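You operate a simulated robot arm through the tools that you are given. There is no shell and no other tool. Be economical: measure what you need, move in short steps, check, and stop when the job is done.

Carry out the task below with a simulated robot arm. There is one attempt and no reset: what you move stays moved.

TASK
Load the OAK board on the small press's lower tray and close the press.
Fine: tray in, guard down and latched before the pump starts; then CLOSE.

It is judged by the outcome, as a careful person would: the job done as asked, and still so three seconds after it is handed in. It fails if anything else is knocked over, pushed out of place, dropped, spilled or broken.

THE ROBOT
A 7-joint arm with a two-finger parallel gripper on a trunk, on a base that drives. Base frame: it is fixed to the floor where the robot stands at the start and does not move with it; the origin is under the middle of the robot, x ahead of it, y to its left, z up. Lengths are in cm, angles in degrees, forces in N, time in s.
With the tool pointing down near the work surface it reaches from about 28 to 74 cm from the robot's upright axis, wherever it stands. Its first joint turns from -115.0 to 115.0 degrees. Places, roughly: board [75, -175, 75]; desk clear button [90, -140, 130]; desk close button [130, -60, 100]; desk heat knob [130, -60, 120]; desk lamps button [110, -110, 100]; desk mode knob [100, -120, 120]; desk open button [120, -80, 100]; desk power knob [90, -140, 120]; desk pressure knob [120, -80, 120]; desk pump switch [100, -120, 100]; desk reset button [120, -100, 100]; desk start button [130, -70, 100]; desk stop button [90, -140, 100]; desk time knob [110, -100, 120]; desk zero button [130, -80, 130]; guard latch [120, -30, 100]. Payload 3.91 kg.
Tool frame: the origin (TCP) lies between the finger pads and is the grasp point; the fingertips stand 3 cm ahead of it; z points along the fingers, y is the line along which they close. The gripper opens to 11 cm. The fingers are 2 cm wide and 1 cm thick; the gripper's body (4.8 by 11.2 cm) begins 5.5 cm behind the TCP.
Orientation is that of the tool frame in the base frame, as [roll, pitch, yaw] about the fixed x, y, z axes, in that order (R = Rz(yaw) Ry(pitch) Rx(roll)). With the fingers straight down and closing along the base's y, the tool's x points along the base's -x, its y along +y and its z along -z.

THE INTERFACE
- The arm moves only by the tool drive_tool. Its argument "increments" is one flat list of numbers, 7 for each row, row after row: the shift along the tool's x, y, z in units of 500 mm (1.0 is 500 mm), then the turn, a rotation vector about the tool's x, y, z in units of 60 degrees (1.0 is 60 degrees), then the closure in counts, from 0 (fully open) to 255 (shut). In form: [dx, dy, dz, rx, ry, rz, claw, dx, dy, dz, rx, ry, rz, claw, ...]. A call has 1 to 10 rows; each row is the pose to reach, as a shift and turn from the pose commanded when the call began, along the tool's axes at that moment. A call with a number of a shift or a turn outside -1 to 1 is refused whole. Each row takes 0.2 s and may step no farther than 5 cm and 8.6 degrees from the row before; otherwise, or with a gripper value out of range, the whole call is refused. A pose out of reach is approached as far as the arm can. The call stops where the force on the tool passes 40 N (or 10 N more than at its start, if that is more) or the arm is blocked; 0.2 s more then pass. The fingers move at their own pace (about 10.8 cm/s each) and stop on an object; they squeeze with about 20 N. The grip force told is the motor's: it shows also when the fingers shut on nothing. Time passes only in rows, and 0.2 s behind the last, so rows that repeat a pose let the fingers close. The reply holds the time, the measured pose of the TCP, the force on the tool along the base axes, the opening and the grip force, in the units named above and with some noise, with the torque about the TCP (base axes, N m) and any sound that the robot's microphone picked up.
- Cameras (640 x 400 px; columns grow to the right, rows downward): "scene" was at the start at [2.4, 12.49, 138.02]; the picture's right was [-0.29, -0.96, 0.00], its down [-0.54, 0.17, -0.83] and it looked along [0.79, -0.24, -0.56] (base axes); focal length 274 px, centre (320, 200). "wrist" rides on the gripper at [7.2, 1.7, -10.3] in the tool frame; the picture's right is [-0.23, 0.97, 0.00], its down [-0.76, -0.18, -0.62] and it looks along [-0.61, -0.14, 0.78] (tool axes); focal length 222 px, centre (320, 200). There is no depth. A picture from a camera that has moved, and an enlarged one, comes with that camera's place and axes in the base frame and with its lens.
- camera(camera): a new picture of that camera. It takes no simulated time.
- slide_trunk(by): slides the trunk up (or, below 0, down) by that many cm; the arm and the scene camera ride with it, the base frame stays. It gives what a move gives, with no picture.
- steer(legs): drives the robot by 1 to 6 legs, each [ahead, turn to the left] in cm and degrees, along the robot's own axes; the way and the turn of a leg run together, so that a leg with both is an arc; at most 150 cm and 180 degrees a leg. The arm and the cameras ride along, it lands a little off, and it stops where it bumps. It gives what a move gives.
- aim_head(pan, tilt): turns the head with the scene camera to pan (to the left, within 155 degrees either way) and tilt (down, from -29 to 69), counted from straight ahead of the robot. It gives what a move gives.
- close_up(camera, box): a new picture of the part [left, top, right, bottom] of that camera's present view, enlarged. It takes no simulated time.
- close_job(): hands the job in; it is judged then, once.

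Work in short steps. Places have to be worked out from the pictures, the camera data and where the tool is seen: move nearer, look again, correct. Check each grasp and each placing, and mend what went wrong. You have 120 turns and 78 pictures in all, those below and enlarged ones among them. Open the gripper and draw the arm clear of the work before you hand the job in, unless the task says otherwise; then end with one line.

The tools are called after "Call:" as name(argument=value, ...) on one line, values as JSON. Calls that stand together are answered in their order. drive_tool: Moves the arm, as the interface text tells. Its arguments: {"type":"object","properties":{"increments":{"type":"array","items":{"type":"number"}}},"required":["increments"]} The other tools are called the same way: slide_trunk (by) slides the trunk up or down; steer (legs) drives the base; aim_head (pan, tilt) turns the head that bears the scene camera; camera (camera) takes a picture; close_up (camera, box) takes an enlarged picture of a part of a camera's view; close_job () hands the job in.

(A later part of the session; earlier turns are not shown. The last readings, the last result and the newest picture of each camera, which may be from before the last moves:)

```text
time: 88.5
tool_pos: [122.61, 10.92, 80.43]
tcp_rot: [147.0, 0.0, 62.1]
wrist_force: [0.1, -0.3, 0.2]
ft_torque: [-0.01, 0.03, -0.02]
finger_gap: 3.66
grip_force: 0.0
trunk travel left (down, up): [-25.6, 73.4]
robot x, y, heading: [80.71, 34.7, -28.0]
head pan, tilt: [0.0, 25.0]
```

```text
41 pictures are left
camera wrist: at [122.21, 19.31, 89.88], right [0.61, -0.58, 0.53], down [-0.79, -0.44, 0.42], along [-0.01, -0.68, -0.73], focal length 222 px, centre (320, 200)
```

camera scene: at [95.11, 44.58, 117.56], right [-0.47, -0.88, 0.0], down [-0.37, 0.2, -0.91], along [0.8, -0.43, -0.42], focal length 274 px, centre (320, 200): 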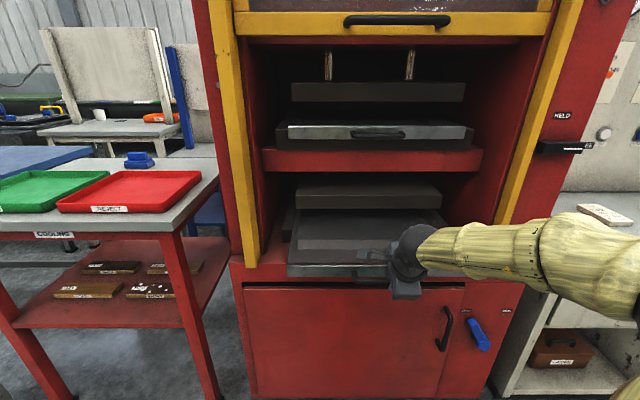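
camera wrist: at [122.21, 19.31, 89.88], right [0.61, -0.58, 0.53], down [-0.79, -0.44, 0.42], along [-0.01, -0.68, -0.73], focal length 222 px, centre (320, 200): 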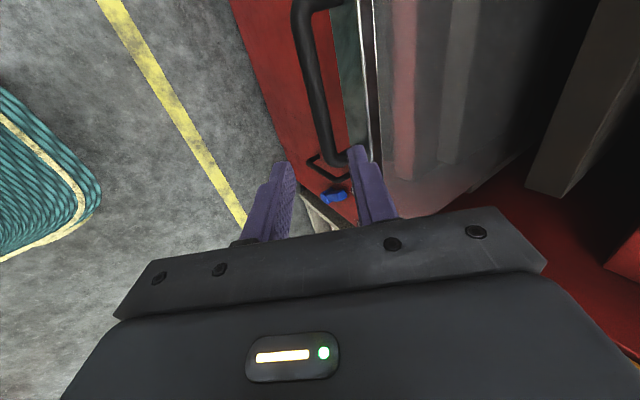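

Tray out and hand clear. I raise the trunk, back away, and drive to the board table; then straighten the tool to point down.

Call:
slide_trunk(by=30)

Call:
steer(legs=[[-40, 0], [0, -73.8], [107, 0], [107, 0]])

Call:
drive_tool(increments=[0, 0, 0, 0.11, 0, 0, 0, 0, 0, 0, 0.22, 0, 0, 0, 0, 0, 0, 0.33, 0, 0, 0, 0, 0, 0, 0.44, 0, 0, 0, 0, 0, 0, 0.55, 0, 0, 0])

```text
time: 91.5
tool_pos: [122.49, 10.92, 110.26]
tcp_rot: [147.0, -0.1, 62.1]
wrist_force: [0.3, 0.4, -0.3]
ft_torque: [0.0, 0.01, 0.0]
finger_gap: 3.65
grip_force: 0.0
trunk travel left (down, up): [-55.6, 43.4]
robot x, y, heading: [80.61, 34.81, -28.2]
head pan, tilt: [0.0, 25.0]
```

```text
time: 111.1
tool_pos: [-16.43, -202.58, 110.23]
tcp_rot: [146.9, -0.1, -13.8]
wrist_force: [-0.5, 0.3, -0.6]
ft_torque: [-0.01, 0.01, -0.02]
finger_gap: 3.67
grip_force: 0.0
trunk travel left (down, up): [-55.6, 43.4]
robot x, y, heading: [-2.76, -155.98, -103.9]
head pan, tilt: [0.0, 25.0]
```

```text
time: 112.3
tool_pos: [-16.27, -198.66, 110.68]
tcp_rot: [179.9, -0.1, -13.9]
wrist_force: [0.1, -0.8, -0.2]
ft_torque: [0.01, 0.03, -0.03]
finger_gap: 10.98
grip_force: 0.0
out of reach, approached as far as the arm can: row 4, 5
trunk travel left (down, up): [-55.6, 43.4]
robot x, y, heading: [-3.19, -155.78, -103.9]
head pan, tilt: [0.0, 25.0]
```

Now at [-3,-156]; I turn to face the table at heading -26° and look.

Call:
steer(legs=[[0, 77.9], [4, 0]])

Call:
aim_head(pan=0, tilt=45)

Call:
camera(camera="scene")

Call:
camera(camera="wrist")

```text
time: 118.1
tool_pos: [39.3, -179.56, 110.68]
tcp_rot: [179.8, -0.1, 64.2]
wrist_force: [-0.1, -0.5, -0.6]
ft_torque: [-0.02, 0.0, 0.01]
finger_gap: 11.01
grip_force: 0.1
trunk travel left (down, up): [-55.6, 43.4]
robot x, y, heading: [0.4, -157.37, -26.3]
head pan, tilt: [0.0, 25.0]
```

```text
time: 118.9
tool_pos: [39.23, -179.44, 110.69]
tcp_rot: [179.8, -0.1, 64.1]
wrist_force: [-0.1, 0.1, -0.3]
ft_torque: [-0.03, 0.02, 0.03]
finger_gap: 10.98
grip_force: 0.0
trunk travel left (down, up): [-55.6, 43.4]
robot x, y, heading: [0.06, -157.47, -26.3]
head pan, tilt: [0.0, 45.0]
```

```text
40 pictures are left
camera scene: at [8.95, -145.13, 144.51], right [-0.44, -0.9, 0.0], down [-0.63, 0.31, -0.71], along [0.63, -0.31, -0.71], focal length 274 px, centre (320, 200)
```

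scene: 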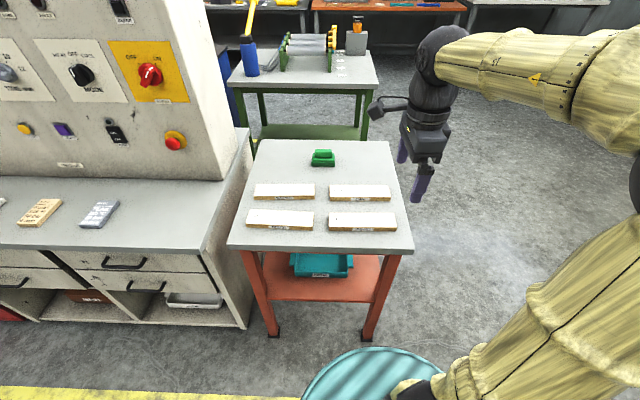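

```text
39 pictures are left
camera wrist: at [43.9, -173.74, 120.98], right [0.78, -0.63, 0.0], down [-0.49, -0.61, 0.62], along [-0.39, -0.48, -0.78], focal length 222 px, centre (320, 200)
```

wrist: 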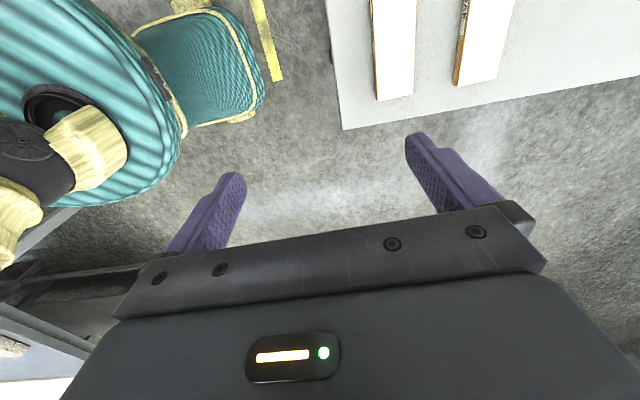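

I take an enlarged view of the boards to fix the OAK board's centre.

Call:
close_up(camera="scene", box=[230, 160, 422, 280])

```text
3.33 times, centred on (326, 220) of scene
camera zoom: at [8.95, -145.13, 144.51], right [-0.44, -0.9, 0.0], down [-0.63, 0.31, -0.71], along [0.63, -0.31, -0.71], focal length 915 px, centre (300, 133)
```

zoom: 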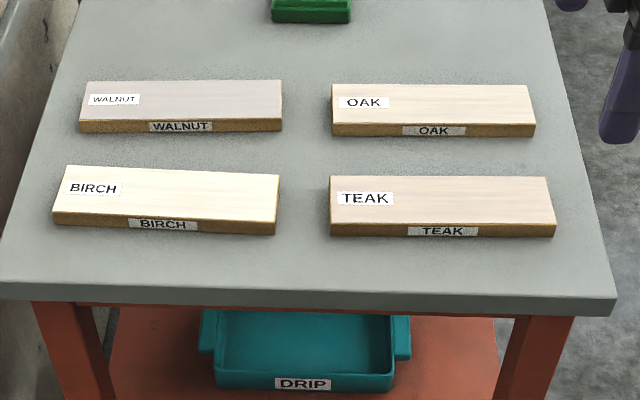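

OAK centre ≈ [61.1,-184.8, top 84.5], aligned with the tool's closing line. I move the open gripper above it at the present height.

Call:
drive_tool(increments=[0.019, 0.088, 0, 0, 0, 0, 0, 0.038, 0.176, 0, 0, 0, 0, 0, 0.058, 0.264, 0, 0, 0, 0, 0, 0.077, 0.352, 0, 0, 0, 0, 0, 0.096, 0.44, 0, 0, 0, 0, 0])

Call:
camera(camera="wrist")

```text
time: 120.1
tool_pos: [39.31, -179.54, 110.65]
tcp_rot: [179.7, -0.2, 64.1]
wrist_force: [0.3, 0.2, -0.4]
ft_torque: [0.0, 0.0, -0.02]
finger_gap: 11.01
grip_force: 0.0
out of reach, approached as far as the arm can: row 1, 2, 3, 4, 5
trunk travel left (down, up): [-55.6, 43.4]
robot x, y, heading: [0.51, -157.7, -26.3]
head pan, tilt: [0.0, 45.0]
```

```text
37 pictures are left
camera wrist: at [43.9, -173.74, 120.98], right [0.78, -0.63, 0.0], down [-0.49, -0.61, 0.62], along [-0.39, -0.48, -0.78], focal length 222 px, centre (320, 200)
```

wrist: 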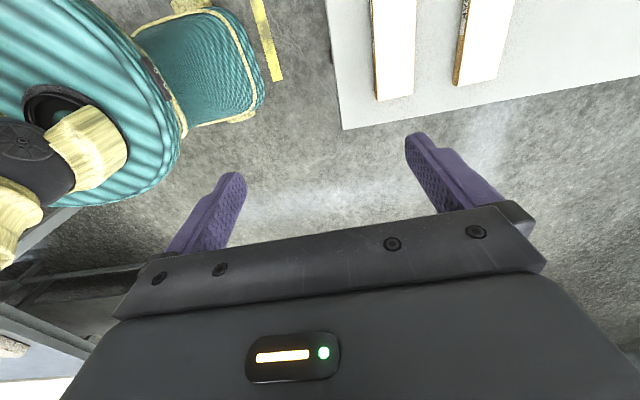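

The arm is stuck against a joint limit in this twisted posture. I unwind the roll (and will go to the opposite roll, which also closes along the board's width).

Call:
drive_tool(increments=[0, 0, 0, 0, 0, -0.125, 0, 0, 0, 0, 0, 0, -0.25, 0, 0, 0, 0, 0, 0, -0.375, 0, 0, 0, 0, 0, 0, -0.5, 0, 0, 0, 0, 0, 0, -0.625, 0, 0, 0, 0, 0, 0, -0.75, 0, 0, 0, 0, 0, 0, -0.875, 0, 0, 0, 0, 0, 0, -1.0, 0])

Call:
drive_tool(increments=[0, 0, 0, 0, 0, -0.125, 0, 0, 0, 0, 0, 0, -0.25, 0, 0, 0, 0, 0, 0, -0.375, 0, 0, 0, 0, 0, 0, -0.5, 0, 0.04, 0.01, 0, 0, 0, -0.5, 0, -0.04, 0.01, 0, 0, 0, -0.5, 0])

Call:
camera(camera="scene")

```text
time: 121.9
tool_pos: [39.24, -179.95, 110.97]
tcp_rot: [179.6, 0.2, 124.3]
wrist_force: [0.2, -0.7, 0.3]
ft_torque: [0.0, -0.02, 0.02]
finger_gap: 10.99
grip_force: 0.0
out of reach, approached as far as the arm can: row 3, 4, 5, 6, 7, 8
trunk travel left (down, up): [-55.6, 43.4]
robot x, y, heading: [0.4, -157.97, -26.3]
head pan, tilt: [0.0, 45.0]
```

```text
time: 123.3
tool_pos: [38.95, -180.95, 111.06]
tcp_rot: [180.0, 0.5, 154.2]
wrist_force: [-0.1, 0.6, -0.1]
ft_torque: [-0.01, 0.01, 0.01]
finger_gap: 11.01
grip_force: 0.0
out of reach, approached as far as the arm can: row 6
trunk travel left (down, up): [-55.6, 43.4]
robot x, y, heading: [-0.07, -157.56, -26.3]
head pan, tilt: [0.0, 45.0]
```

```text
36 pictures are left
camera scene: at [8.87, -145.13, 144.51], right [-0.44, -0.9, 0.0], down [-0.63, 0.31, -0.71], along [0.63, -0.31, -0.71], focal length 274 px, centre (320, 200)
```

scene: 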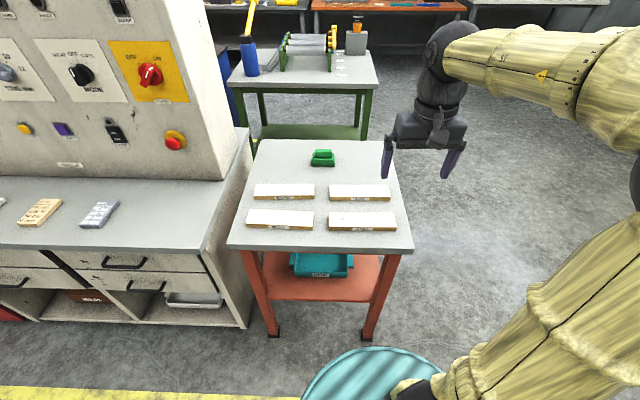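

The elbow is folded far right, jamming the arm. I swing the hand out to the robot's right, to stretch the arm in-plane, and will then sweep it back to the front.

Call:
drive_tool(increments=[0, -0.09, 0, 0, 0, 0.07, 0, 0, -0.18, 0, 0, 0, 0.14, 0, 0, -0.27, 0, 0, 0, 0.21, 0, 0, -0.36, 0, 0, 0, 0.28, 0, 0, -0.45, 0, 0, 0, 0.35, 0, 0, -0.54, 0, 0, 0, 0.42, 0, 0, -0.63, 0, 0, 0, 0.49, 0, 0, -0.72, 0, 0, 0, 0.56, 0, 0, -0.81, 0, 0, 0, 0.63, 0, 0, -0.9, 0, 0, 0, 0.7, 0])

Call:
camera(camera="scene")

```text
time: 125.5
tool_pos: [19.0, -201.81, 113.46]
tcp_rot: [-178.8, 1.2, 112.2]
wrist_force: [-0.1, 0.3, -0.3]
ft_torque: [-0.01, 0.02, 0.01]
finger_gap: 11.01
grip_force: 0.0
out of reach, approached as far as the arm can: row 3, 4, 5, 6, 7, 8, 9, 10
trunk travel left (down, up): [-55.6, 43.4]
robot x, y, heading: [0.2, -157.56, -26.2]
head pan, tilt: [0.0, 45.0]
```

```text
35 pictures are left
camera scene: at [9.05, -145.13, 144.5], right [-0.44, -0.9, 0.0], down [-0.64, 0.31, -0.71], along [0.63, -0.31, -0.71], focal length 274 px, centre (320, 200)
```

scene: 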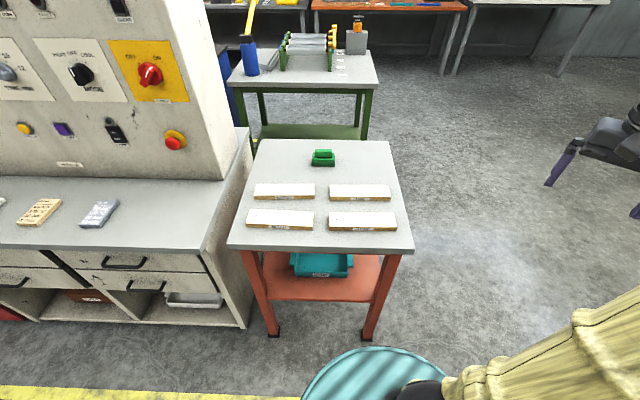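

Reach shrinks when the hand is high relative to the trunk: that's the radial limit. I raise the trunk 27 cm, then lower the hand and stretch outward on the free right side to unfold the elbow.

Call:
slide_trunk(by=27)

Call:
drive_tool(increments=[0, 0, 0.07, 0, 0, 0, 0, 0, 0, 0.14, 0, 0, 0, 0, 0, 0, 0.21, 0, 0, 0, 0, -0.04, 0, 0.28, 0, 0, 0, 0, -0.08, 0, 0.35, 0, 0, 0, 0, -0.14, 0, 0.42, 0, 0, 0, 0, -0.2, 0, 0.48, 0, 0, 0, 0, -0.28, 0, 0.52, 0, 0, 0, 0, -0.36, 0, 0.54, 0, 0, 0, 0, -0.44, 0, 0.54, 0, 0, 0, 0])

Call:
camera(camera="scene")

```text
time: 128.3
tool_pos: [18.9, -201.93, 140.38]
tcp_rot: [-178.7, 1.4, 112.3]
wrist_force: [0.0, -0.3, -1.0]
ft_torque: [0.01, -0.01, 0.02]
finger_gap: 10.99
grip_force: 0.1
trunk travel left (down, up): [-82.6, 16.4]
robot x, y, heading: [0.52, -157.96, -25.8]
head pan, tilt: [0.0, 45.0]
```

```text
time: 130.5
tool_pos: [18.22, -199.68, 124.92]
tcp_rot: [-178.5, 1.5, 112.2]
wrist_force: [0.7, -0.4, 0.1]
ft_torque: [0.03, 0.0, 0.04]
finger_gap: 11.01
grip_force: 0.2
out of reach, approached as far as the arm can: row 2, 3, 4, 5, 6, 7, 8, 9, 10
trunk travel left (down, up): [-82.6, 16.4]
robot x, y, heading: [0.48, -157.56, -26.4]
head pan, tilt: [0.0, 45.0]
```

```text
34 pictures are left
camera scene: at [8.94, -145.14, 171.51], right [-0.44, -0.9, 0.0], down [-0.63, 0.31, -0.71], along [0.63, -0.31, -0.71], focal length 274 px, centre (320, 200)
```

scene: 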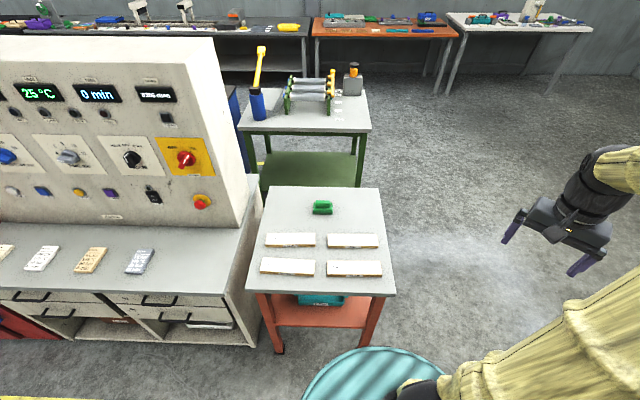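

Still stuck; the last wrist joint may be wound to its limit (tool x lies only ~50° off the forearm's line, versus 180° at the start). I unwind the tool 60° the other way, then test an outward move.

Call:
drive_tool(increments=[0, 0, 0, 0, 0, -0.125, 0, 0, 0, 0, 0, 0, -0.25, 0, 0, 0, 0, 0, 0, -0.375, 0, 0, 0, 0, 0, 0, -0.5, 0, 0, 0, 0, 0, 0, -0.625, 0, 0, 0, 0, 0, 0, -0.75, 0, 0, 0, 0, 0, 0, -0.875, 0, 0, 0, 0, 0, 0, -1.0, 0, -0.04, 0, 0, 0, 0, -1.0, 0, -0.08, 0, 0, 0, 0, -1.0, 0])

Call:
drive_tool(increments=[0, 0, 0, 0, 0, -0.125, 0, 0, 0, 0, 0, 0, -0.25, 0, 0, 0, 0, 0, 0, -0.375, 0, 0, 0, 0, 0, 0, -0.5, 0, 0, 0, 0, 0, 0, -0.625, 0, 0, 0, 0, 0, 0, -0.75, 0, 0, 0, 0, 0, 0, -0.875, 0, 0, 0, 0, 0, 0, -1.0, 0, 0, 0, 0.06, 0, 0, -1.0, 0, 0, 0, 0.12, 0, 0, -1.0, 0])

Call:
camera(camera="scene")

```text
time: 132.7
tool_pos: [21.2, -184.63, 113.68]
tcp_rot: [-172.3, 0.5, 169.9]
wrist_force: [1.4, 0.3, 0.1]
ft_torque: [0.03, 0.02, 0.0]
finger_gap: 11.0
grip_force: 0.1
out of reach, approached as far as the arm can: row 1, 2, 3, 4, 5, 6, 7, 8, 9, 10
trunk travel left (down, up): [-82.6, 16.4]
robot x, y, heading: [0.34, -157.45, -26.4]
head pan, tilt: [0.0, 45.0]
```

```text
time: 134.9
tool_pos: [20.43, -193.16, 113.68]
tcp_rot: [-156.9, -12.1, -133.7]
wrist_force: [0.2, 0.0, -0.5]
ft_torque: [0.03, -0.02, 0.03]
finger_gap: 11.01
grip_force: 0.2
out of reach, approached as far as the arm can: row 1, 2, 3, 4, 5, 6, 7, 8, 9, 10
trunk travel left (down, up): [-82.6, 16.4]
robot x, y, heading: [0.4, -157.77, -26.3]
head pan, tilt: [0.0, 45.0]
```

```text
33 pictures are left
camera scene: at [8.92, -145.16, 171.51], right [-0.44, -0.9, 0.0], down [-0.63, 0.31, -0.71], along [0.63, -0.31, -0.71], focal length 274 px, centre (320, 200)
```

scene: 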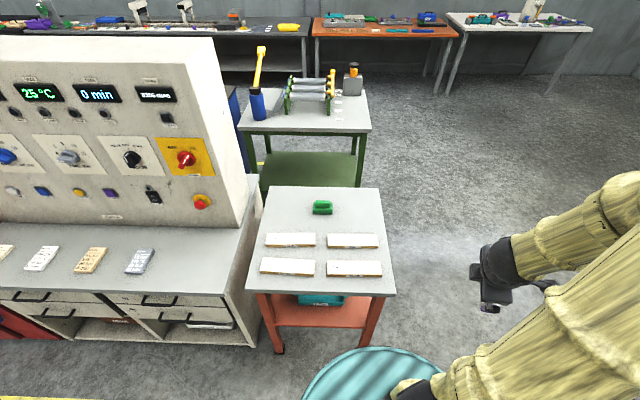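

The wrist is fighting the folded forearm. I pitch the tool up toward pointing forward (letting the hand swing forward with it), which should relax the wrist and let the elbow unfold.

Call:
drive_tool(increments=[-0.007, -0.041, -0.006, 0.125, 0, 0, 0, -0.013, -0.082, -0.012, 0.25, 0, 0, 0, -0.02, -0.124, -0.019, 0.375, 0, 0, 0, -0.027, -0.165, -0.025, 0.5, 0, 0, 0, -0.034, -0.206, -0.031, 0.625, 0, 0, 0, -0.04, -0.247, -0.037, 0.75, 0, 0, 0, -0.047, -0.289, -0.044, 0.875, 0, 0, 0, -0.054, -0.33, -0.05, 1.0, 0, 0, 0])

Call:
camera(camera="scene")

```text
time: 136.7
tool_pos: [31.63, -199.39, 129.7]
tcp_rot: [-97.0, -12.0, -133.7]
wrist_force: [0.2, -0.6, -0.6]
ft_torque: [0.02, -0.02, -0.05]
finger_gap: 10.99
grip_force: 0.0
out of reach, approached as far as the arm can: row 1, 2, 3, 4, 5, 6, 7, 8
trunk travel left (down, up): [-82.6, 16.4]
robot x, y, heading: [0.15, -157.67, -26.2]
head pan, tilt: [0.0, 45.0]
```

```text
32 pictures are left
camera scene: at [8.94, -145.13, 171.51], right [-0.44, -0.9, 0.0], down [-0.63, 0.31, -0.71], along [0.63, -0.31, -0.71], focal length 274 px, centre (320, 200)
```

scene: 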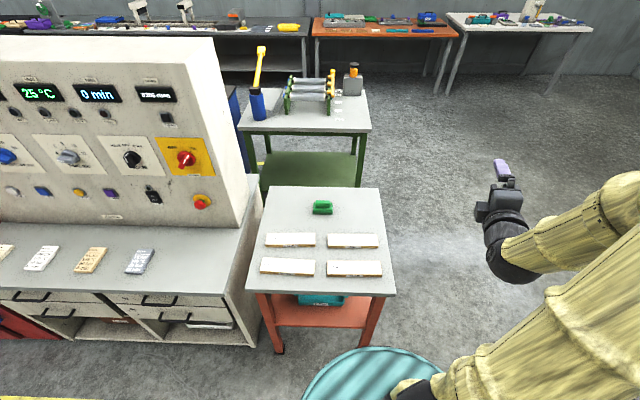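

Orientation reached fine now. I stretch along the tool axis (forward, slightly right, over free floor/high above the table).

Call:
drive_tool(increments=[0, 0, 0.08, 0, 0, 0, 0, 0, 0, 0.16, 0, 0, 0, 0, 0, 0, 0.24, 0, 0, 0, 0, 0, 0, 0.32, 0, 0, 0, 0, 0, 0, 0.4, 0, 0, 0, 0, 0, 0, 0.48, 0, 0, 0, 0])

Call:
camera(camera="scene")

```text
time: 138.1
tool_pos: [38.09, -206.04, 136.87]
tcp_rot: [-97.0, -12.1, -133.7]
wrist_force: [-0.5, -0.9, -0.4]
ft_torque: [0.02, 0.01, -0.03]
finger_gap: 11.01
grip_force: 0.0
out of reach, approached as far as the arm can: row 1, 2, 3, 4, 5, 6
trunk travel left (down, up): [-82.6, 16.4]
robot x, y, heading: [0.43, -157.87, -26.1]
head pan, tilt: [0.0, 45.0]
```

```text
31 pictures are left
camera scene: at [8.94, -145.13, 171.51], right [-0.44, -0.9, 0.0], down [-0.63, 0.31, -0.71], along [0.63, -0.31, -0.71], focal length 274 px, centre (320, 200)
```

scene: 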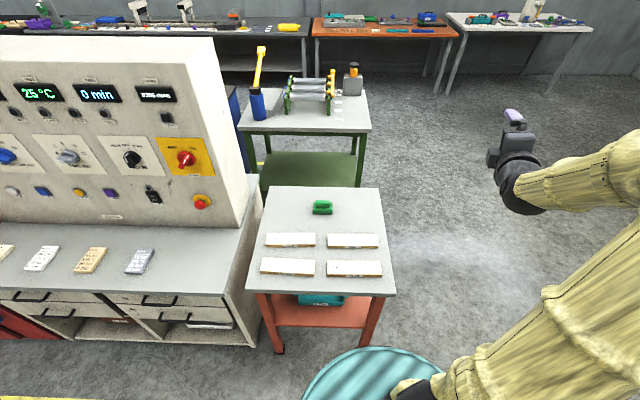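

The upper arm seems held at a lean limit; moving up and left should bring it back upright. I move 20 cm up, 24 cm left with the tool still pointing forward.

Call:
drive_tool(increments=[-0.049, -0.06, -0.013, 0, 0, 0, 0, -0.098, -0.12, -0.027, 0, 0, 0, 0, -0.148, -0.181, -0.04, 0, 0, 0, 0, -0.197, -0.241, -0.054, 0, 0, 0, 0, -0.246, -0.301, -0.067, 0, 0, 0, 0, -0.296, -0.361, -0.081, 0, 0, 0, 0, -0.345, -0.422, -0.094, 0, 0, 0, 0, -0.394, -0.482, -0.108, 0, 0, 0, 0])

Call:
camera(camera="scene")

```text
time: 139.9
tool_pos: [53.05, -186.48, 156.46]
tcp_rot: [-96.7, -12.0, -133.7]
wrist_force: [0.0, -0.4, 0.8]
ft_torque: [0.03, 0.0, -0.02]
finger_gap: 10.98
grip_force: 0.0
out of reach, approached as far as the arm can: row 8
trunk travel left (down, up): [-82.6, 16.4]
robot x, y, heading: [0.84, -157.79, -26.4]
head pan, tilt: [0.0, 45.0]
```

```text
30 pictures are left
camera scene: at [9.04, -144.83, 171.48], right [-0.44, -0.9, 0.0], down [-0.64, 0.31, -0.71], along [0.63, -0.31, -0.71], focal length 274 px, centre (320, 200)
```

scene: 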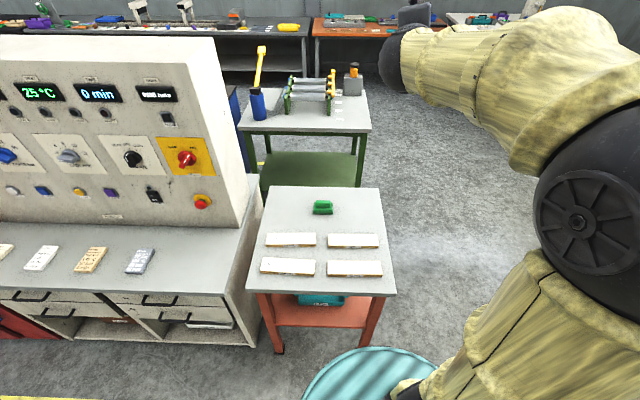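

The posture is restored with elbow up. Now I pitch the tool back down 60°, letting it swing down and back.

Call:
drive_tool(increments=[0.002, 0.034, -0.025, -0.125, 0, 0, 0, 0.005, 0.069, -0.049, -0.25, 0, 0, 0, 0.007, 0.103, -0.074, -0.375, 0, 0, 0, 0.01, 0.138, -0.098, -0.5, 0, 0, 0, 0.012, 0.172, -0.123, -0.625, 0, 0, 0, 0.015, 0.207, -0.148, -0.75, 0, 0, 0, 0.018, 0.241, -0.172, -0.875, 0, 0, 0, 0.02, 0.276, -0.197, -1.0, 0, 0, 0])

```text
time: 141.7
tool_pos: [53.04, -186.91, 156.38]
tcp_rot: [-96.8, -12.1, -133.8]
wrist_force: [-0.8, 1.2, 0.0]
ft_torque: [-0.02, -0.02, -0.01]
finger_gap: 10.97
grip_force: 0.1
out of reach, approached as far as the arm can: row 1, 2, 3, 4, 5, 6, 7, 8
trunk travel left (down, up): [-82.6, 16.4]
robot x, y, heading: [0.36, -157.34, -26.1]
head pan, tilt: [0.0, 45.0]
```

No motion; I test a small pure rotation to see which way is free.

Call:
drive_tool(increments=[0, 0, 0, -0.07, 0, 0, 0, 0, 0, 0, -0.14, 0, 0, 0])

Call:
drive_tool(increments=[0, 0, -0.06, 0, 0, 0, 0, 0, 0, -0.12, 0, 0, 0, 0])

Call:
drive_tool(increments=[0, 0, 0, -0.1, 0, 0, 0, 0, 0, 0, -0.2, 0, 0, 0])

```text
time: 142.3
tool_pos: [53.48, -186.71, 156.25]
tcp_rot: [-105.3, -12.2, -133.7]
wrist_force: [1.7, 0.6, -0.1]
ft_torque: [-0.03, 0.01, -0.1]
finger_gap: 11.01
grip_force: 0.1
out of reach, approached as far as the arm can: row 1
trunk travel left (down, up): [-82.6, 16.4]
robot x, y, heading: [0.19, -157.39, -26.3]
head pan, tilt: [0.0, 45.0]
```

```text
time: 142.9
tool_pos: [48.82, -182.38, 158.2]
tcp_rot: [-105.1, -12.0, -133.8]
wrist_force: [0.2, 0.6, 0.2]
ft_torque: [0.01, -0.01, -0.03]
finger_gap: 10.99
grip_force: 0.0
trunk travel left (down, up): [-82.6, 16.4]
robot x, y, heading: [0.5, -157.42, -26.1]
head pan, tilt: [0.0, 45.0]
```

```text
time: 143.5
tool_pos: [48.88, -182.75, 158.24]
tcp_rot: [-117.1, -11.9, -133.8]
wrist_force: [-0.6, 0.3, -0.7]
ft_torque: [-0.03, 0.02, 0.0]
finger_gap: 10.98
grip_force: 0.0
trunk travel left (down, up): [-82.6, 16.4]
robot x, y, heading: [0.4, -157.75, -26.2]
head pan, tilt: [0.0, 45.0]
```

It moves freely now. I continue rotating in place by 60°.

Call:
drive_tool(increments=[0, 0, 0, -0.125, 0, 0, 0, 0, 0, 0, -0.25, 0, 0, 0, 0, 0, 0, -0.375, 0, 0, 0, 0, 0, 0, -0.5, 0, 0, 0, 0, 0, 0, -0.625, 0, 0, 0, 0, 0, 0, -0.75, 0, 0, 0, 0, 0, 0, -0.875, 0, 0, 0, 0, 0, 0, -1.0, 0, 0, 0])

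```text
time: 145.3
tool_pos: [46.82, -181.35, 155.94]
tcp_rot: [-173.4, -12.1, -133.8]
wrist_force: [0.9, 0.2, -0.9]
ft_torque: [-0.02, 0.04, 0.0]
finger_gap: 10.99
grip_force: 0.2
out of reach, approached as far as the arm can: row 7, 8
trunk travel left (down, up): [-82.6, 16.4]
robot x, y, heading: [0.18, -157.46, -26.1]
head pan, tilt: [0.0, 45.0]
```

Tool is nearly down. I lower it 25 cm in the world while levelling it and aligning yaw to the board.

Call:
drive_tool(increments=[-0.017, 0.009, 0.081, -0.018, -0.033, -0.048, 0, -0.035, 0.018, 0.162, -0.037, -0.067, -0.097, 0, -0.052, 0.027, 0.243, -0.055, -0.1, -0.145, 0, -0.07, 0.037, 0.323, -0.073, -0.133, -0.193, 0, -0.087, 0.046, 0.404, -0.092, -0.167, -0.242, 0, -0.105, 0.055, 0.485, -0.11, -0.2, -0.29, 0])

Call:
camera(camera="scene")

```text
time: 146.7
tool_pos: [46.89, -181.61, 131.06]
tcp_rot: [178.1, -0.5, -115.6]
wrist_force: [-0.2, 0.2, -0.1]
ft_torque: [0.01, -0.03, 0.02]
finger_gap: 11.0
grip_force: 0.0
trunk travel left (down, up): [-82.6, 16.4]
robot x, y, heading: [0.58, -157.64, -26.1]
head pan, tilt: [0.0, 45.0]
```

```text
29 pictures are left
camera scene: at [9.04, -145.21, 171.51], right [-0.44, -0.9, 0.0], down [-0.64, 0.31, -0.71], along [0.63, -0.31, -0.71], focal length 274 px, centre (320, 200)
```

scene: 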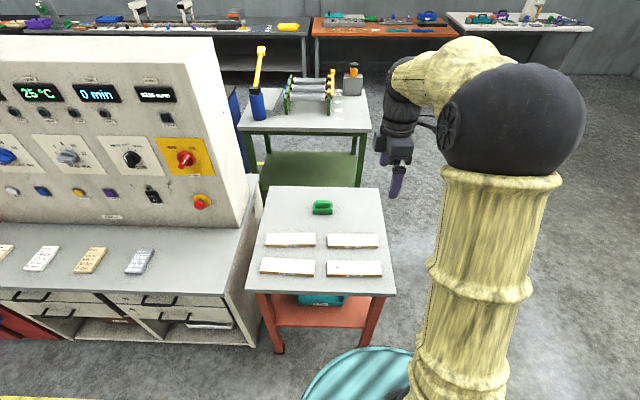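

Posture is back to normal, with the roll I wanted. I move forward over the OAK board and down to z≈98.

Call:
drive_tool(increments=[-0.008, -0.036, 0.082, 0.004, 0, 0, 0, -0.016, -0.071, 0.165, 0.008, 0, 0, 0, -0.024, -0.107, 0.248, 0.012, 0, 0, 0, -0.032, -0.142, 0.33, 0.016, 0, 0, 0, -0.04, -0.178, 0.412, 0.02, 0, 0, 0, -0.048, -0.213, 0.495, 0.024, 0, 0, 0, -0.056, -0.249, 0.578, 0.028, 0, 0, 0, -0.064, -0.284, 0.66, 0.03, 0, 0, 0])

Call:
camera(camera="wrist")

```text
time: 148.5
tool_pos: [60.16, -184.96, 97.53]
tcp_rot: [179.9, -0.6, -115.8]
wrist_force: [0.2, 0.2, 0.0]
ft_torque: [0.02, 0.0, 0.01]
finger_gap: 11.02
grip_force: 0.1
trunk travel left (down, up): [-82.6, 16.4]
robot x, y, heading: [0.59, -157.79, -26.2]
head pan, tilt: [0.0, 45.0]
```

```text
28 pictures are left
camera wrist: at [55.45, -190.56, 107.87], right [-0.78, 0.63, 0.0], down [0.5, 0.61, 0.61], along [0.39, 0.48, -0.79], focal length 222 px, centre (320, 200)
```

wrist: 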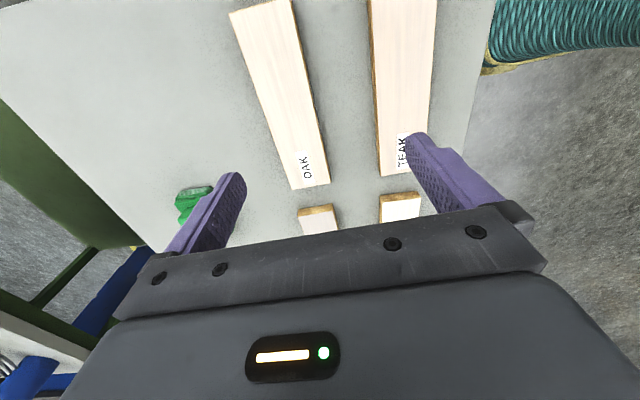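

The wrist view shows OAK (label readable) between the fingers, with its midline ~2.6 cm ahead of TCP and centre 1.4 cm right. I correct and descend to z≈90.

Call:
drive_tool(increments=[0.028, -0.05, 0, 0, 0, 0.015, 0, 0.028, -0.05, 0.08, 0, 0, 0.015, 0, 0.028, -0.05, 0.15, 0, 0, 0.015, 0])

Call:
camera(camera="wrist")

```text
time: 149.3
tool_pos: [61.38, -187.26, 89.95]
tcp_rot: [179.9, -0.6, -116.7]
wrist_force: [0.2, -0.6, 0.5]
ft_torque: [0.03, 0.02, 0.01]
finger_gap: 10.99
grip_force: 0.1
trunk travel left (down, up): [-82.6, 16.4]
robot x, y, heading: [0.49, -157.92, -26.2]
head pan, tilt: [0.0, 45.0]
```

```text
27 pictures are left
camera wrist: at [56.6, -192.81, 100.4], right [-0.77, 0.64, 0.0], down [0.51, 0.61, 0.61], along [0.39, 0.47, -0.79], focal length 222 px, centre (320, 200)
```

wrist: 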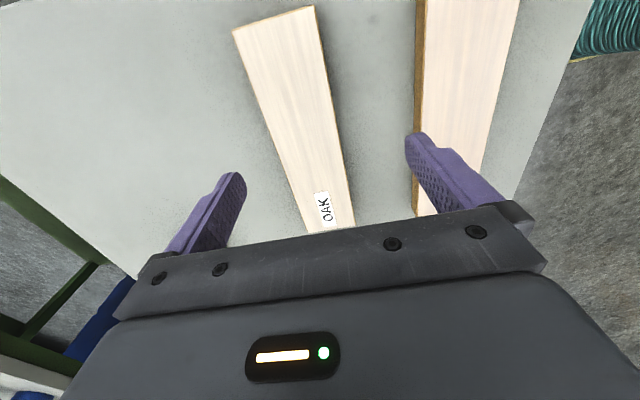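

Aligned; I narrow the opening to ~8 cm (to clear TEAK), nudge 0.6 cm forward, descend to z≈85.8 and close.

Call:
drive_tool(increments=[0, -0.012, 0, 0, 0, 0, 70, 0, -0.012, 0.03, 0, 0, 0, 70, 0, -0.012, 0.06, 0, 0, 0, 70, 0, -0.012, 0.082, 0, 0, 0, 70])

Call:
drive_tool(increments=[0, 0, 0, 0, 0, 0, 255, 0, 0, 0, 0, 0, 0, 255, 0, 0, 0, 0, 0, 0, 255])

Call:
drive_tool(increments=[0, 0, -0.03, 0, 0, 0, 255, 0, 0, -0.08, 0, 0, 0, 255, 0, 0, -0.14, 0, 0, 0, 255])

Call:
camera(camera="wrist")

```text
time: 150.3
tool_pos: [61.92, -187.41, 86.08]
tcp_rot: [179.9, -0.6, -116.6]
wrist_force: [-0.6, 0.1, 0.1]
ft_torque: [-0.01, 0.03, -0.01]
finger_gap: 7.99
grip_force: 0.1
trunk travel left (down, up): [-82.6, 16.4]
robot x, y, heading: [0.46, -157.88, -26.2]
head pan, tilt: [0.0, 45.0]
```

```text
time: 151.1
tool_pos: [61.91, -187.45, 85.91]
tcp_rot: [179.8, -0.5, -116.6]
wrist_force: [-0.2, 1.0, -0.7]
ft_torque: [0.0, -0.01, 0.01]
finger_gap: 0.0
grip_force: 20.3
trunk travel left (down, up): [-82.6, 16.4]
robot x, y, heading: [0.74, -157.51, -26.2]
head pan, tilt: [0.0, 45.0]
```

```text
time: 151.9
tool_pos: [61.74, -187.37, 92.93]
tcp_rot: [179.8, -0.7, -116.6]
wrist_force: [-0.4, 0.1, 0.1]
ft_torque: [0.01, 0.01, -0.02]
finger_gap: 0.0
grip_force: 19.7
trunk travel left (down, up): [-82.6, 16.4]
robot x, y, heading: [0.35, -157.75, -26.0]
head pan, tilt: [0.0, 45.0]
```

```text
26 pictures are left
camera wrist: at [57.15, -193.12, 103.35], right [-0.77, 0.64, 0.0], down [0.5, 0.61, 0.61], along [0.39, 0.47, -0.79], focal length 222 px, centre (320, 200)
```

wrist: 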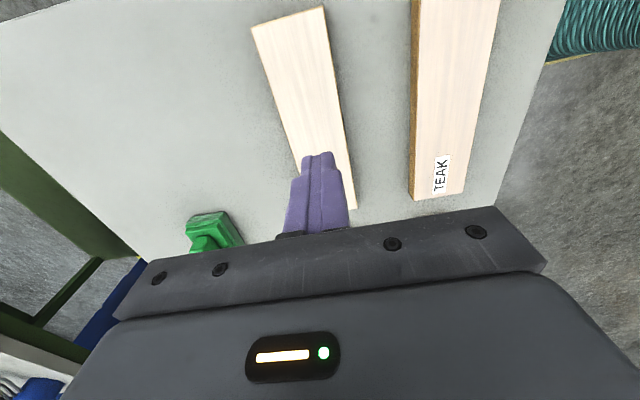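

The fingers closed above the board — its top is lower than I assumed (≈82). I reopen to 8 cm and descend slowly to z≈83.6, watching the force.

Call:
drive_tool(increments=[0, 0, 0.04, 0, 0, 0, 70, 0, 0, 0.09, 0, 0, 0, 70, 0, 0, 0.13, 0, 0, 0, 70, 0, 0, 0.15, 0, 0, 0, 70, 0, 0, 0.165, 0, 0, 0, 70, 0, 0, 0.175, 0, 0, 0, 70, 0, 0, 0.185, 0, 0, 0, 70])

Call:
drive_tool(increments=[0, 0, 0, 0, 0, 0, 255, 0, 0, 0, 0, 0, 0, 255, 0, 0, 0, 0, 0, 0, 255])

```text
time: 153.5
tool_pos: [61.97, -187.48, 83.8]
tcp_rot: [179.9, -0.7, -116.5]
wrist_force: [0.7, -0.5, 0.2]
ft_torque: [-0.02, 0.0, 0.0]
finger_gap: 7.99
grip_force: 0.1
trunk travel left (down, up): [-82.6, 16.4]
robot x, y, heading: [0.33, -157.78, -26.1]
head pan, tilt: [0.0, 45.0]
```

```text
time: 154.3
tool_pos: [61.86, -187.42, 83.85]
tcp_rot: [179.9, -0.7, -116.5]
wrist_force: [0.5, 0.0, 1.4]
ft_torque: [-0.13, -0.08, -0.04]
finger_gap: 5.76
grip_force: 19.6
trunk travel left (down, up): [-82.6, 16.4]
robot x, y, heading: [0.54, -157.92, -26.2]
head pan, tilt: [0.0, 45.0]
```

Board gripped (5.8 cm) but perhaps shallowly; I reopen, go 1 cm deeper carefully, and regrip.

Call:
drive_tool(increments=[0, 0, 0, 0, 0, 0, 90, 0, 0, 0.01, 0, 0, 0, 90, 0, 0, 0.02, 0, 0, 0, 90])

Call:
drive_tool(increments=[0, 0, 0, 0, 0, 0, 255, 0, 0, 0, 0, 0, 0, 255, 0, 0, 0, 0, 0, 0, 255])

Call:
drive_tool(increments=[0, 0, -0.03, 0, 0, 0, 255, 0, 0, -0.1, 0, 0, 0, 255, 0, 0, -0.18, 0, 0, 0, 255, 0, 0, -0.26, 0, 0, 0, 255])

Call:
camera(camera="wrist")

```text
time: 155.1
tool_pos: [61.83, -187.46, 82.93]
tcp_rot: [-180.0, -0.7, -116.6]
wrist_force: [0.9, -0.7, 12.4]
ft_torque: [0.31, 0.4, 0.03]
finger_gap: 7.09
grip_force: 0.0
trunk travel left (down, up): [-82.6, 16.4]
robot x, y, heading: [0.41, -157.77, -26.2]
head pan, tilt: [0.0, 45.0]
```

```text
time: 155.9
tool_pos: [61.83, -187.46, 83.1]
tcp_rot: [-179.8, -0.5, -116.7]
wrist_force: [3.2, -2.1, 20.4]
ft_torque: [0.28, 0.38, -0.07]
finger_gap: 5.74
grip_force: 20.1
trunk travel left (down, up): [-82.6, 16.4]
robot x, y, heading: [0.58, -157.74, -26.4]
head pan, tilt: [0.0, 45.0]
```

```text
time: 156.9
tool_pos: [61.95, -187.39, 95.61]
tcp_rot: [179.8, -0.6, -116.6]
wrist_force: [0.7, -0.2, -1.5]
ft_torque: [-0.02, 0.0, 0.02]
finger_gap: 5.74
grip_force: 19.7
trunk travel left (down, up): [-82.6, 16.4]
robot x, y, heading: [0.74, -157.4, -26.2]
head pan, tilt: [0.0, 45.0]
```

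```text
25 pictures are left
camera wrist: at [57.3, -193.08, 106.09], right [-0.77, 0.64, 0.0], down [0.51, 0.61, 0.61], along [0.39, 0.47, -0.79], focal length 222 px, centre (320, 200)
```

wrist: 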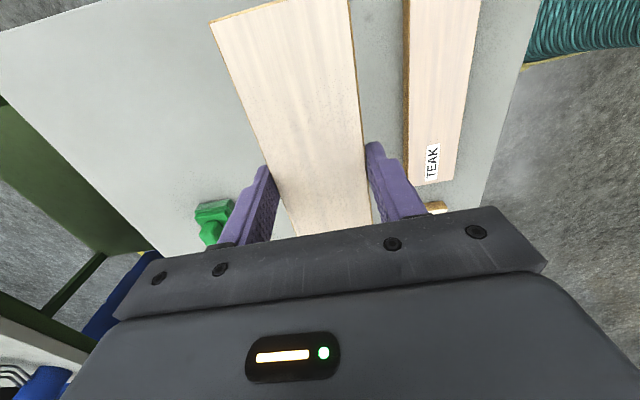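

Board is held well; table top is at z≈80, so the board bottom sits ~3 cm below TCP. I retract and raise the arm, then drive back to the press stance.

Call:
drive_tool(increments=[0, 0.03, -0.06, 0, 0, 0, 255, 0, 0.08, -0.12, 0, 0, 0, 255, 0, 0.16, -0.16, 0, 0, 0, 255, 0, 0.24, -0.2, 0, 0, 0, 255, 0, 0.32, -0.2, 0, 0, 0, 255, 0, 0.4, -0.2, 0, 0, 0, 255])

Call:
steer(legs=[[0, 104], [108, 0], [108, 0], [0, -106]])

```text
time: 158.3
tool_pos: [44.02, -178.25, 105.72]
tcp_rot: [179.9, -0.6, -116.7]
wrist_force: [-0.7, 0.6, -1.4]
ft_torque: [-0.05, 0.03, 0.0]
finger_gap: 5.72
grip_force: 20.1
trunk travel left (down, up): [-82.6, 16.4]
robot x, y, heading: [0.59, -157.55, -26.3]
head pan, tilt: [0.0, 45.0]
```

```text
time: 183.7
tool_pos: [85.85, 31.35, 105.71]
tcp_rot: [179.9, -0.7, -118.5]
wrist_force: [-0.2, -0.2, -1.3]
ft_torque: [0.0, 0.04, 0.0]
finger_gap: 5.75
grip_force: 20.1
trunk travel left (down, up): [-82.6, 16.4]
robot x, y, heading: [42.59, 53.38, -27.9]
head pan, tilt: [0.0, 45.0]
```

At [42.6,53.4,-27.9°]. I drive 43 cm ahead to the press and look with the scene camera.

Call:
steer(legs=[[43, 0]])

Call:
camera(camera="scene")

```text
time: 186.7
tool_pos: [123.68, 11.38, 105.52]
tcp_rot: [179.7, -0.6, -118.4]
wrist_force: [0.0, -0.4, -0.7]
ft_torque: [-0.02, 0.03, -0.01]
finger_gap: 5.74
grip_force: 19.5
trunk travel left (down, up): [-82.6, 16.4]
robot x, y, heading: [80.28, 32.82, -27.5]
head pan, tilt: [0.0, 45.0]
```

```text
24 pictures are left
camera scene: at [89.57, 45.55, 171.5], right [-0.47, -0.88, 0.0], down [-0.63, 0.33, -0.71], along [0.62, -0.33, -0.71], focal length 274 px, centre (320, 200)
```

scene: 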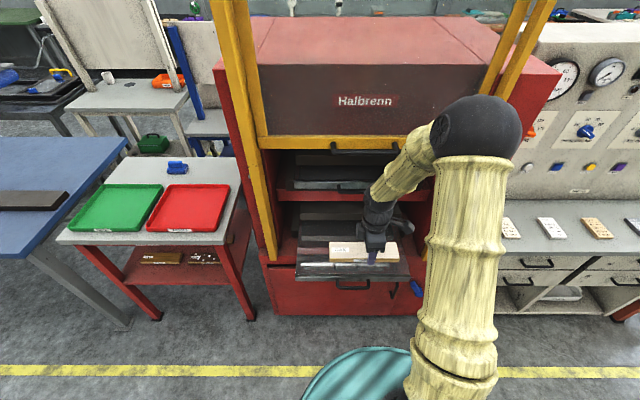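

Tray is visible under the board: its handle is at f≈108–109, lateral ≈69.7; the hand is at f 103.9, lateral 68.05. I move 16 cm forward, ~1 cm left and down to z≈82.

Call:
drive_tool(increments=[-0.002, -0.04, 0.07, 0, 0, 0, 255, -0.005, -0.08, 0.14, 0, 0, 0, 255, -0.007, -0.13, 0.21, 0, 0, 0, 255, -0.01, -0.18, 0.28, 0, 0, 0, 255, -0.012, -0.23, 0.35, 0, 0, 0, 255, -0.014, -0.28, 0.42, 0, 0, 0, 255, -0.016, -0.322, 0.47, 0, 0, 0, 255])

Call:
camera(camera="wrist")

Call:
camera(camera="scene")

```text
time: 188.3
tool_pos: [138.01, 4.23, 81.96]
tcp_rot: [179.8, -0.6, -118.3]
wrist_force: [0.4, 0.6, -1.5]
ft_torque: [-0.01, 0.01, -0.02]
finger_gap: 5.73
grip_force: 19.5
trunk travel left (down, up): [-82.6, 16.4]
robot x, y, heading: [80.51, 33.37, -27.8]
head pan, tilt: [0.0, 45.0]
```

```text
23 pictures are left
camera wrist: at [133.14, -1.2, 92.23], right [-0.75, 0.66, 0.0], down [0.52, 0.59, 0.61], along [0.41, 0.46, -0.79], focal length 222 px, centre (320, 200)
```

wrist: 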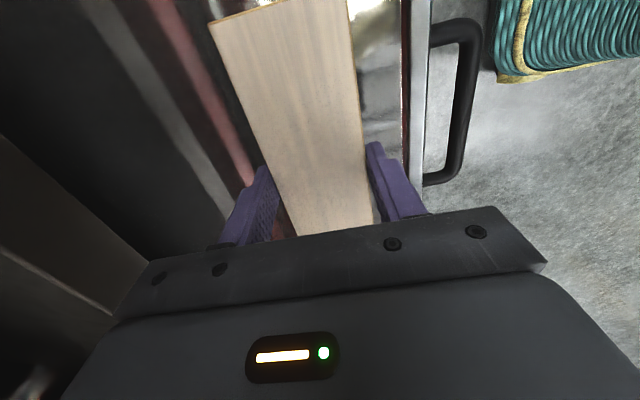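

```text
22 pictures are left
camera scene: at [89.59, 45.55, 171.51], right [-0.47, -0.88, 0.0], down [-0.63, 0.33, -0.71], along [0.62, -0.33, -0.71], focal length 274 px, centre (320, 200)
```

scene: 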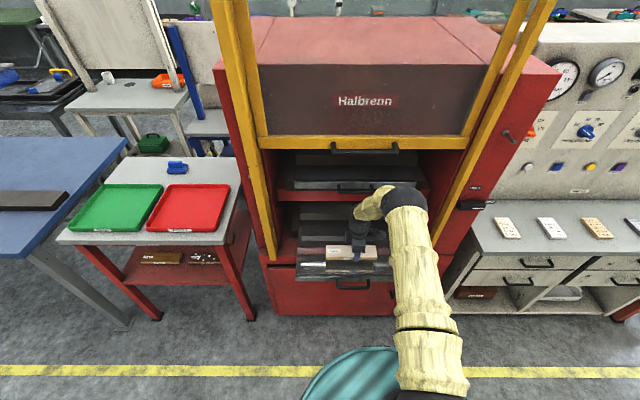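

Board hangs above the tray, well inside it. I lower to z≈78.2 first and read the force.

Call:
drive_tool(increments=[0, 0, 0.04, 0, 0, 0, 255, 0, 0, 0.06, 0, 0, 0, 255, 0, 0, 0.075, 0, 0, 0, 255])

Call:
drive_tool(increments=[0, 0, 0.008, 0, 0, 0, 255, 0, 0, 0.014, 0, 0, 0, 255])

```text
time: 189.1
tool_pos: [138.1, 4.3, 78.3]
tcp_rot: [179.8, -0.7, -118.4]
wrist_force: [-0.3, 0.0, -1.6]
ft_torque: [-0.02, 0.02, -0.01]
finger_gap: 5.73
grip_force: 19.8
trunk travel left (down, up): [-82.6, 16.4]
robot x, y, heading: [80.35, 32.75, -28.1]
head pan, tilt: [0.0, 45.0]
```

```text
time: 189.7
tool_pos: [137.94, 4.3, 77.88]
tcp_rot: [-180.0, -0.6, -118.4]
wrist_force: [-1.8, 0.2, 9.1]
ft_torque: [0.49, -0.19, 0.09]
finger_gap: 5.76
grip_force: 20.4
trunk travel left (down, up): [-82.6, 16.4]
robot x, y, heading: [80.4, 33.21, -27.8]
head pan, tilt: [0.0, 45.0]
```

Contact with the tray (9 N). I release and rise.

Call:
drive_tool(increments=[0, 0, 0, 0, 0, 0, 90, 0, 0, 0, 0, 0, 0, 90, 0, 0, -0.04, 0, 0, 0, 90, 0, 0, -0.1, 0, 0, 0, 90, 0, 0.05, -0.16, 0, 0, 0, 90, 0, 0.12, -0.2, 0, 0, 0, 90, 0, 0.2, -0.24, 0, 0, 0, 90])

Call:
close_up(camera="scene", box=[260, 180, 452, 300])

```text
time: 191.3
tool_pos: [129.43, 9.1, 89.83]
tcp_rot: [179.8, -0.5, -118.3]
wrist_force: [0.2, -0.2, 0.7]
ft_torque: [-0.03, 0.02, 0.01]
finger_gap: 7.14
grip_force: 0.0
trunk travel left (down, up): [-82.6, 16.4]
robot x, y, heading: [80.13, 33.0, -27.9]
head pan, tilt: [0.0, 45.0]
```

```text
3.33 times, centred on (356, 240) of scene
camera zoom: at [89.37, 45.69, 171.5], right [-0.47, -0.88, 0.0], down [-0.62, 0.33, -0.71], along [0.63, -0.33, -0.71], focal length 915 px, centre (200, 67)
```

zoom: 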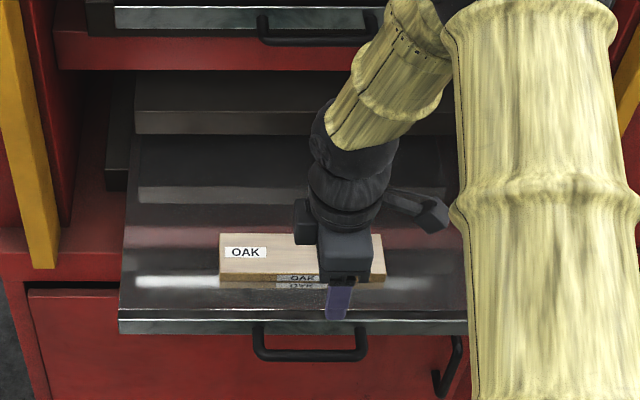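

OAK lies squarely on the tray. To push the tray in I'll regrip its bar with the tool tilted as before. First raise the hand 22 cm and back 6 cm, tilting it 33° forward, then lower the trunk correspondingly.

Call:
drive_tool(increments=[0, 0.03, -0.08, 0, 0, 0, 150, 0, 0.06, -0.16, 0, 0, 0, 150, 0, 0.09, -0.24, 0, 0, 0, 150, 0, 0.12, -0.32, 0, 0, 0, 150, 0, 0.12, -0.4, 0, 0, 0, 150, 0, 0.12, -0.44, 0.11, 0, 0, 150, 0, 0.12, -0.44, 0.22, 0, 0, 150, 0, 0.12, -0.44, 0.33, 0, 0, 150, 0, 0.12, -0.44, 0.44, 0, 0, 150, 0, 0.12, -0.44, 0.55, 0, 0, 150])

```text
time: 193.5
tool_pos: [124.16, 12.15, 111.75]
tcp_rot: [-147.0, -0.6, -118.3]
wrist_force: [0.1, -0.5, -0.3]
ft_torque: [0.01, 0.01, 0.01]
finger_gap: 4.52
grip_force: 0.2
trunk travel left (down, up): [-82.6, 16.4]
robot x, y, heading: [80.22, 33.39, -27.8]
head pan, tilt: [0.0, 45.0]
```

Tilted without trouble. I lower the trunk 32 cm to hover over the bar and check with the wrist camera.

Call:
slide_trunk(by=-32)

Call:
drive_tool(increments=[0, 0, 0, 0, 0, 0, 174, 0, 0, 0, 0, 0, 0, 174])

Call:
camera(camera="wrist")

```text
time: 196.6
tool_pos: [124.17, 12.09, 79.81]
tcp_rot: [-147.2, -0.6, -118.4]
wrist_force: [0.1, 0.2, -0.5]
ft_torque: [0.01, 0.05, -0.02]
finger_gap: 4.55
grip_force: 0.1
trunk travel left (down, up): [-50.6, 48.4]
robot x, y, heading: [80.47, 32.89, -28.0]
head pan, tilt: [0.0, 45.0]
```

```text
time: 197.2
tool_pos: [124.12, 12.04, 79.75]
tcp_rot: [-147.2, -0.6, -118.4]
wrist_force: [0.9, -0.6, 1.1]
ft_torque: [0.03, 0.03, 0.01]
finger_gap: 3.51
grip_force: 0.2
trunk travel left (down, up): [-50.6, 48.4]
robot x, y, heading: [80.08, 33.72, -28.0]
head pan, tilt: [0.0, 45.0]
```

```text
20 pictures are left
camera wrist: at [114.56, 9.16, 87.55], right [-0.61, 0.58, -0.53], down [0.2, 0.77, 0.61], along [0.76, 0.27, -0.59], focal length 222 px, centre (320, 200)
```

wrist: 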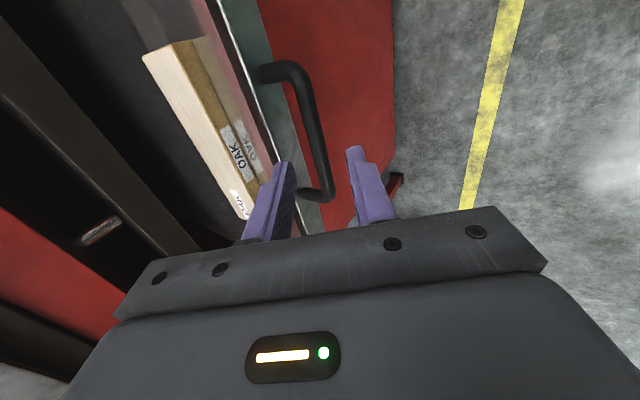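

Bar measured at f≈108.3, exactly along the tool axis. I advance 6.8 cm and grip.

Call:
drive_tool(increments=[-0.01, 0, 0.05, 0, 0, 0, 174, -0.01, 0, 0.1, 0, 0, 0, 174, -0.01, 0, 0.137, 0, 0, 0, 174])

Call:
drive_tool(increments=[0, 0, 0, 0, 0, 0, 255, 0, 0, 0, 0, 0, 0, 255])

```text
time: 198.0
tool_pos: [127.61, 10.71, 73.93]
tcp_rot: [-147.2, -0.6, -118.4]
wrist_force: [-0.4, -0.2, 0.0]
ft_torque: [0.02, 0.01, 0.03]
finger_gap: 3.5
grip_force: 0.1
trunk travel left (down, up): [-50.6, 48.4]
robot x, y, heading: [80.55, 33.35, -27.5]
head pan, tilt: [0.0, 45.0]
```

```text
time: 198.6
tool_pos: [127.65, 10.69, 74.12]
tcp_rot: [-146.9, -0.5, -118.4]
wrist_force: [1.8, -3.0, 12.9]
ft_torque: [0.37, -0.34, 0.14]
finger_gap: 1.38
grip_force: 44.7
trunk travel left (down, up): [-50.6, 48.4]
robot x, y, heading: [80.17, 33.27, -28.1]
head pan, tilt: [0.0, 45.0]
```

Gripped. I push the tray in by driving the base forward 14 cm, then the rest.

Call:
steer(legs=[[14, 0]])

Call:
steer(legs=[[6.5, 0]])

```text
time: 200.1
tool_pos: [140.15, 4.11, 74.14]
tcp_rot: [-147.0, -0.6, -118.4]
wrist_force: [-1.5, -0.3, 23.6]
ft_torque: [0.17, -0.18, 0.0]
finger_gap: 1.35
grip_force: 45.4
trunk travel left (down, up): [-50.6, 48.4]
robot x, y, heading: [93.27, 26.42, -27.5]
head pan, tilt: [0.0, 45.0]
```

```text
time: 201.1
tool_pos: [145.95, 0.97, 74.1]
tcp_rot: [-147.0, -0.7, -118.5]
wrist_force: [-1.2, -4.6, 15.9]
ft_torque: [0.12, -0.14, 0.04]
finger_gap: 1.37
grip_force: 45.0
trunk travel left (down, up): [-50.6, 48.4]
robot x, y, heading: [98.42, 23.27, -27.8]
head pan, tilt: [0.0, 45.0]
```

About 0.8 cm remain to the original position; I push 1.2 cm and watch the force.

Call:
steer(legs=[[1.2, 0]])

Call:
aim_head(pan=0, tilt=30)

Call:
close_up(camera="scene", box=[200, 100, 520, 300])

```text
time: 201.9
tool_pos: [146.64, 0.62, 74.08]
tcp_rot: [-147.2, -0.8, -118.5]
wrist_force: [-32.7, 20.1, 7.0]
ft_torque: [0.01, 0.28, -0.19]
finger_gap: 1.39
grip_force: 44.7
trunk travel left (down, up): [-50.6, 48.4]
robot x, y, heading: [99.79, 22.95, -27.9]
head pan, tilt: [0.0, 45.0]
```

```text
time: 202.7
tool_pos: [146.62, 0.59, 73.95]
tcp_rot: [-147.4, -0.7, -118.6]
wrist_force: [-14.9, 10.7, 20.8]
ft_torque: [0.16, -0.03, 0.02]
finger_gap: 1.36
grip_force: 44.5
trunk travel left (down, up): [-50.6, 48.4]
robot x, y, heading: [99.83, 23.02, -28.0]
head pan, tilt: [0.0, 30.0]
```

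```text
2.00 times, centred on (360, 200) of scene
camera zoom: at [109.35, 35.08, 141.78], right [-0.47, -0.88, 0.0], down [-0.44, 0.23, -0.87], along [0.77, -0.41, -0.5], focal length 549 px, centre (240, 200)
```

zoom: 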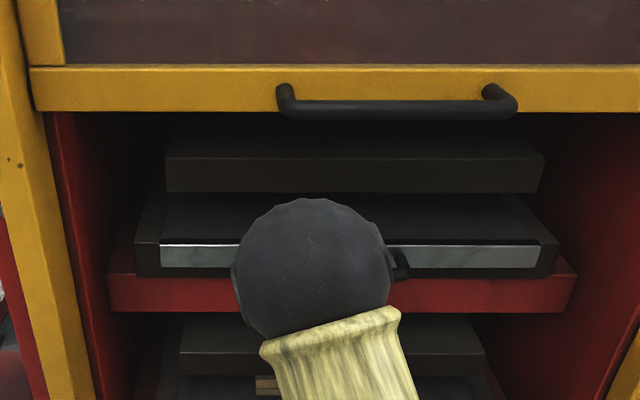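

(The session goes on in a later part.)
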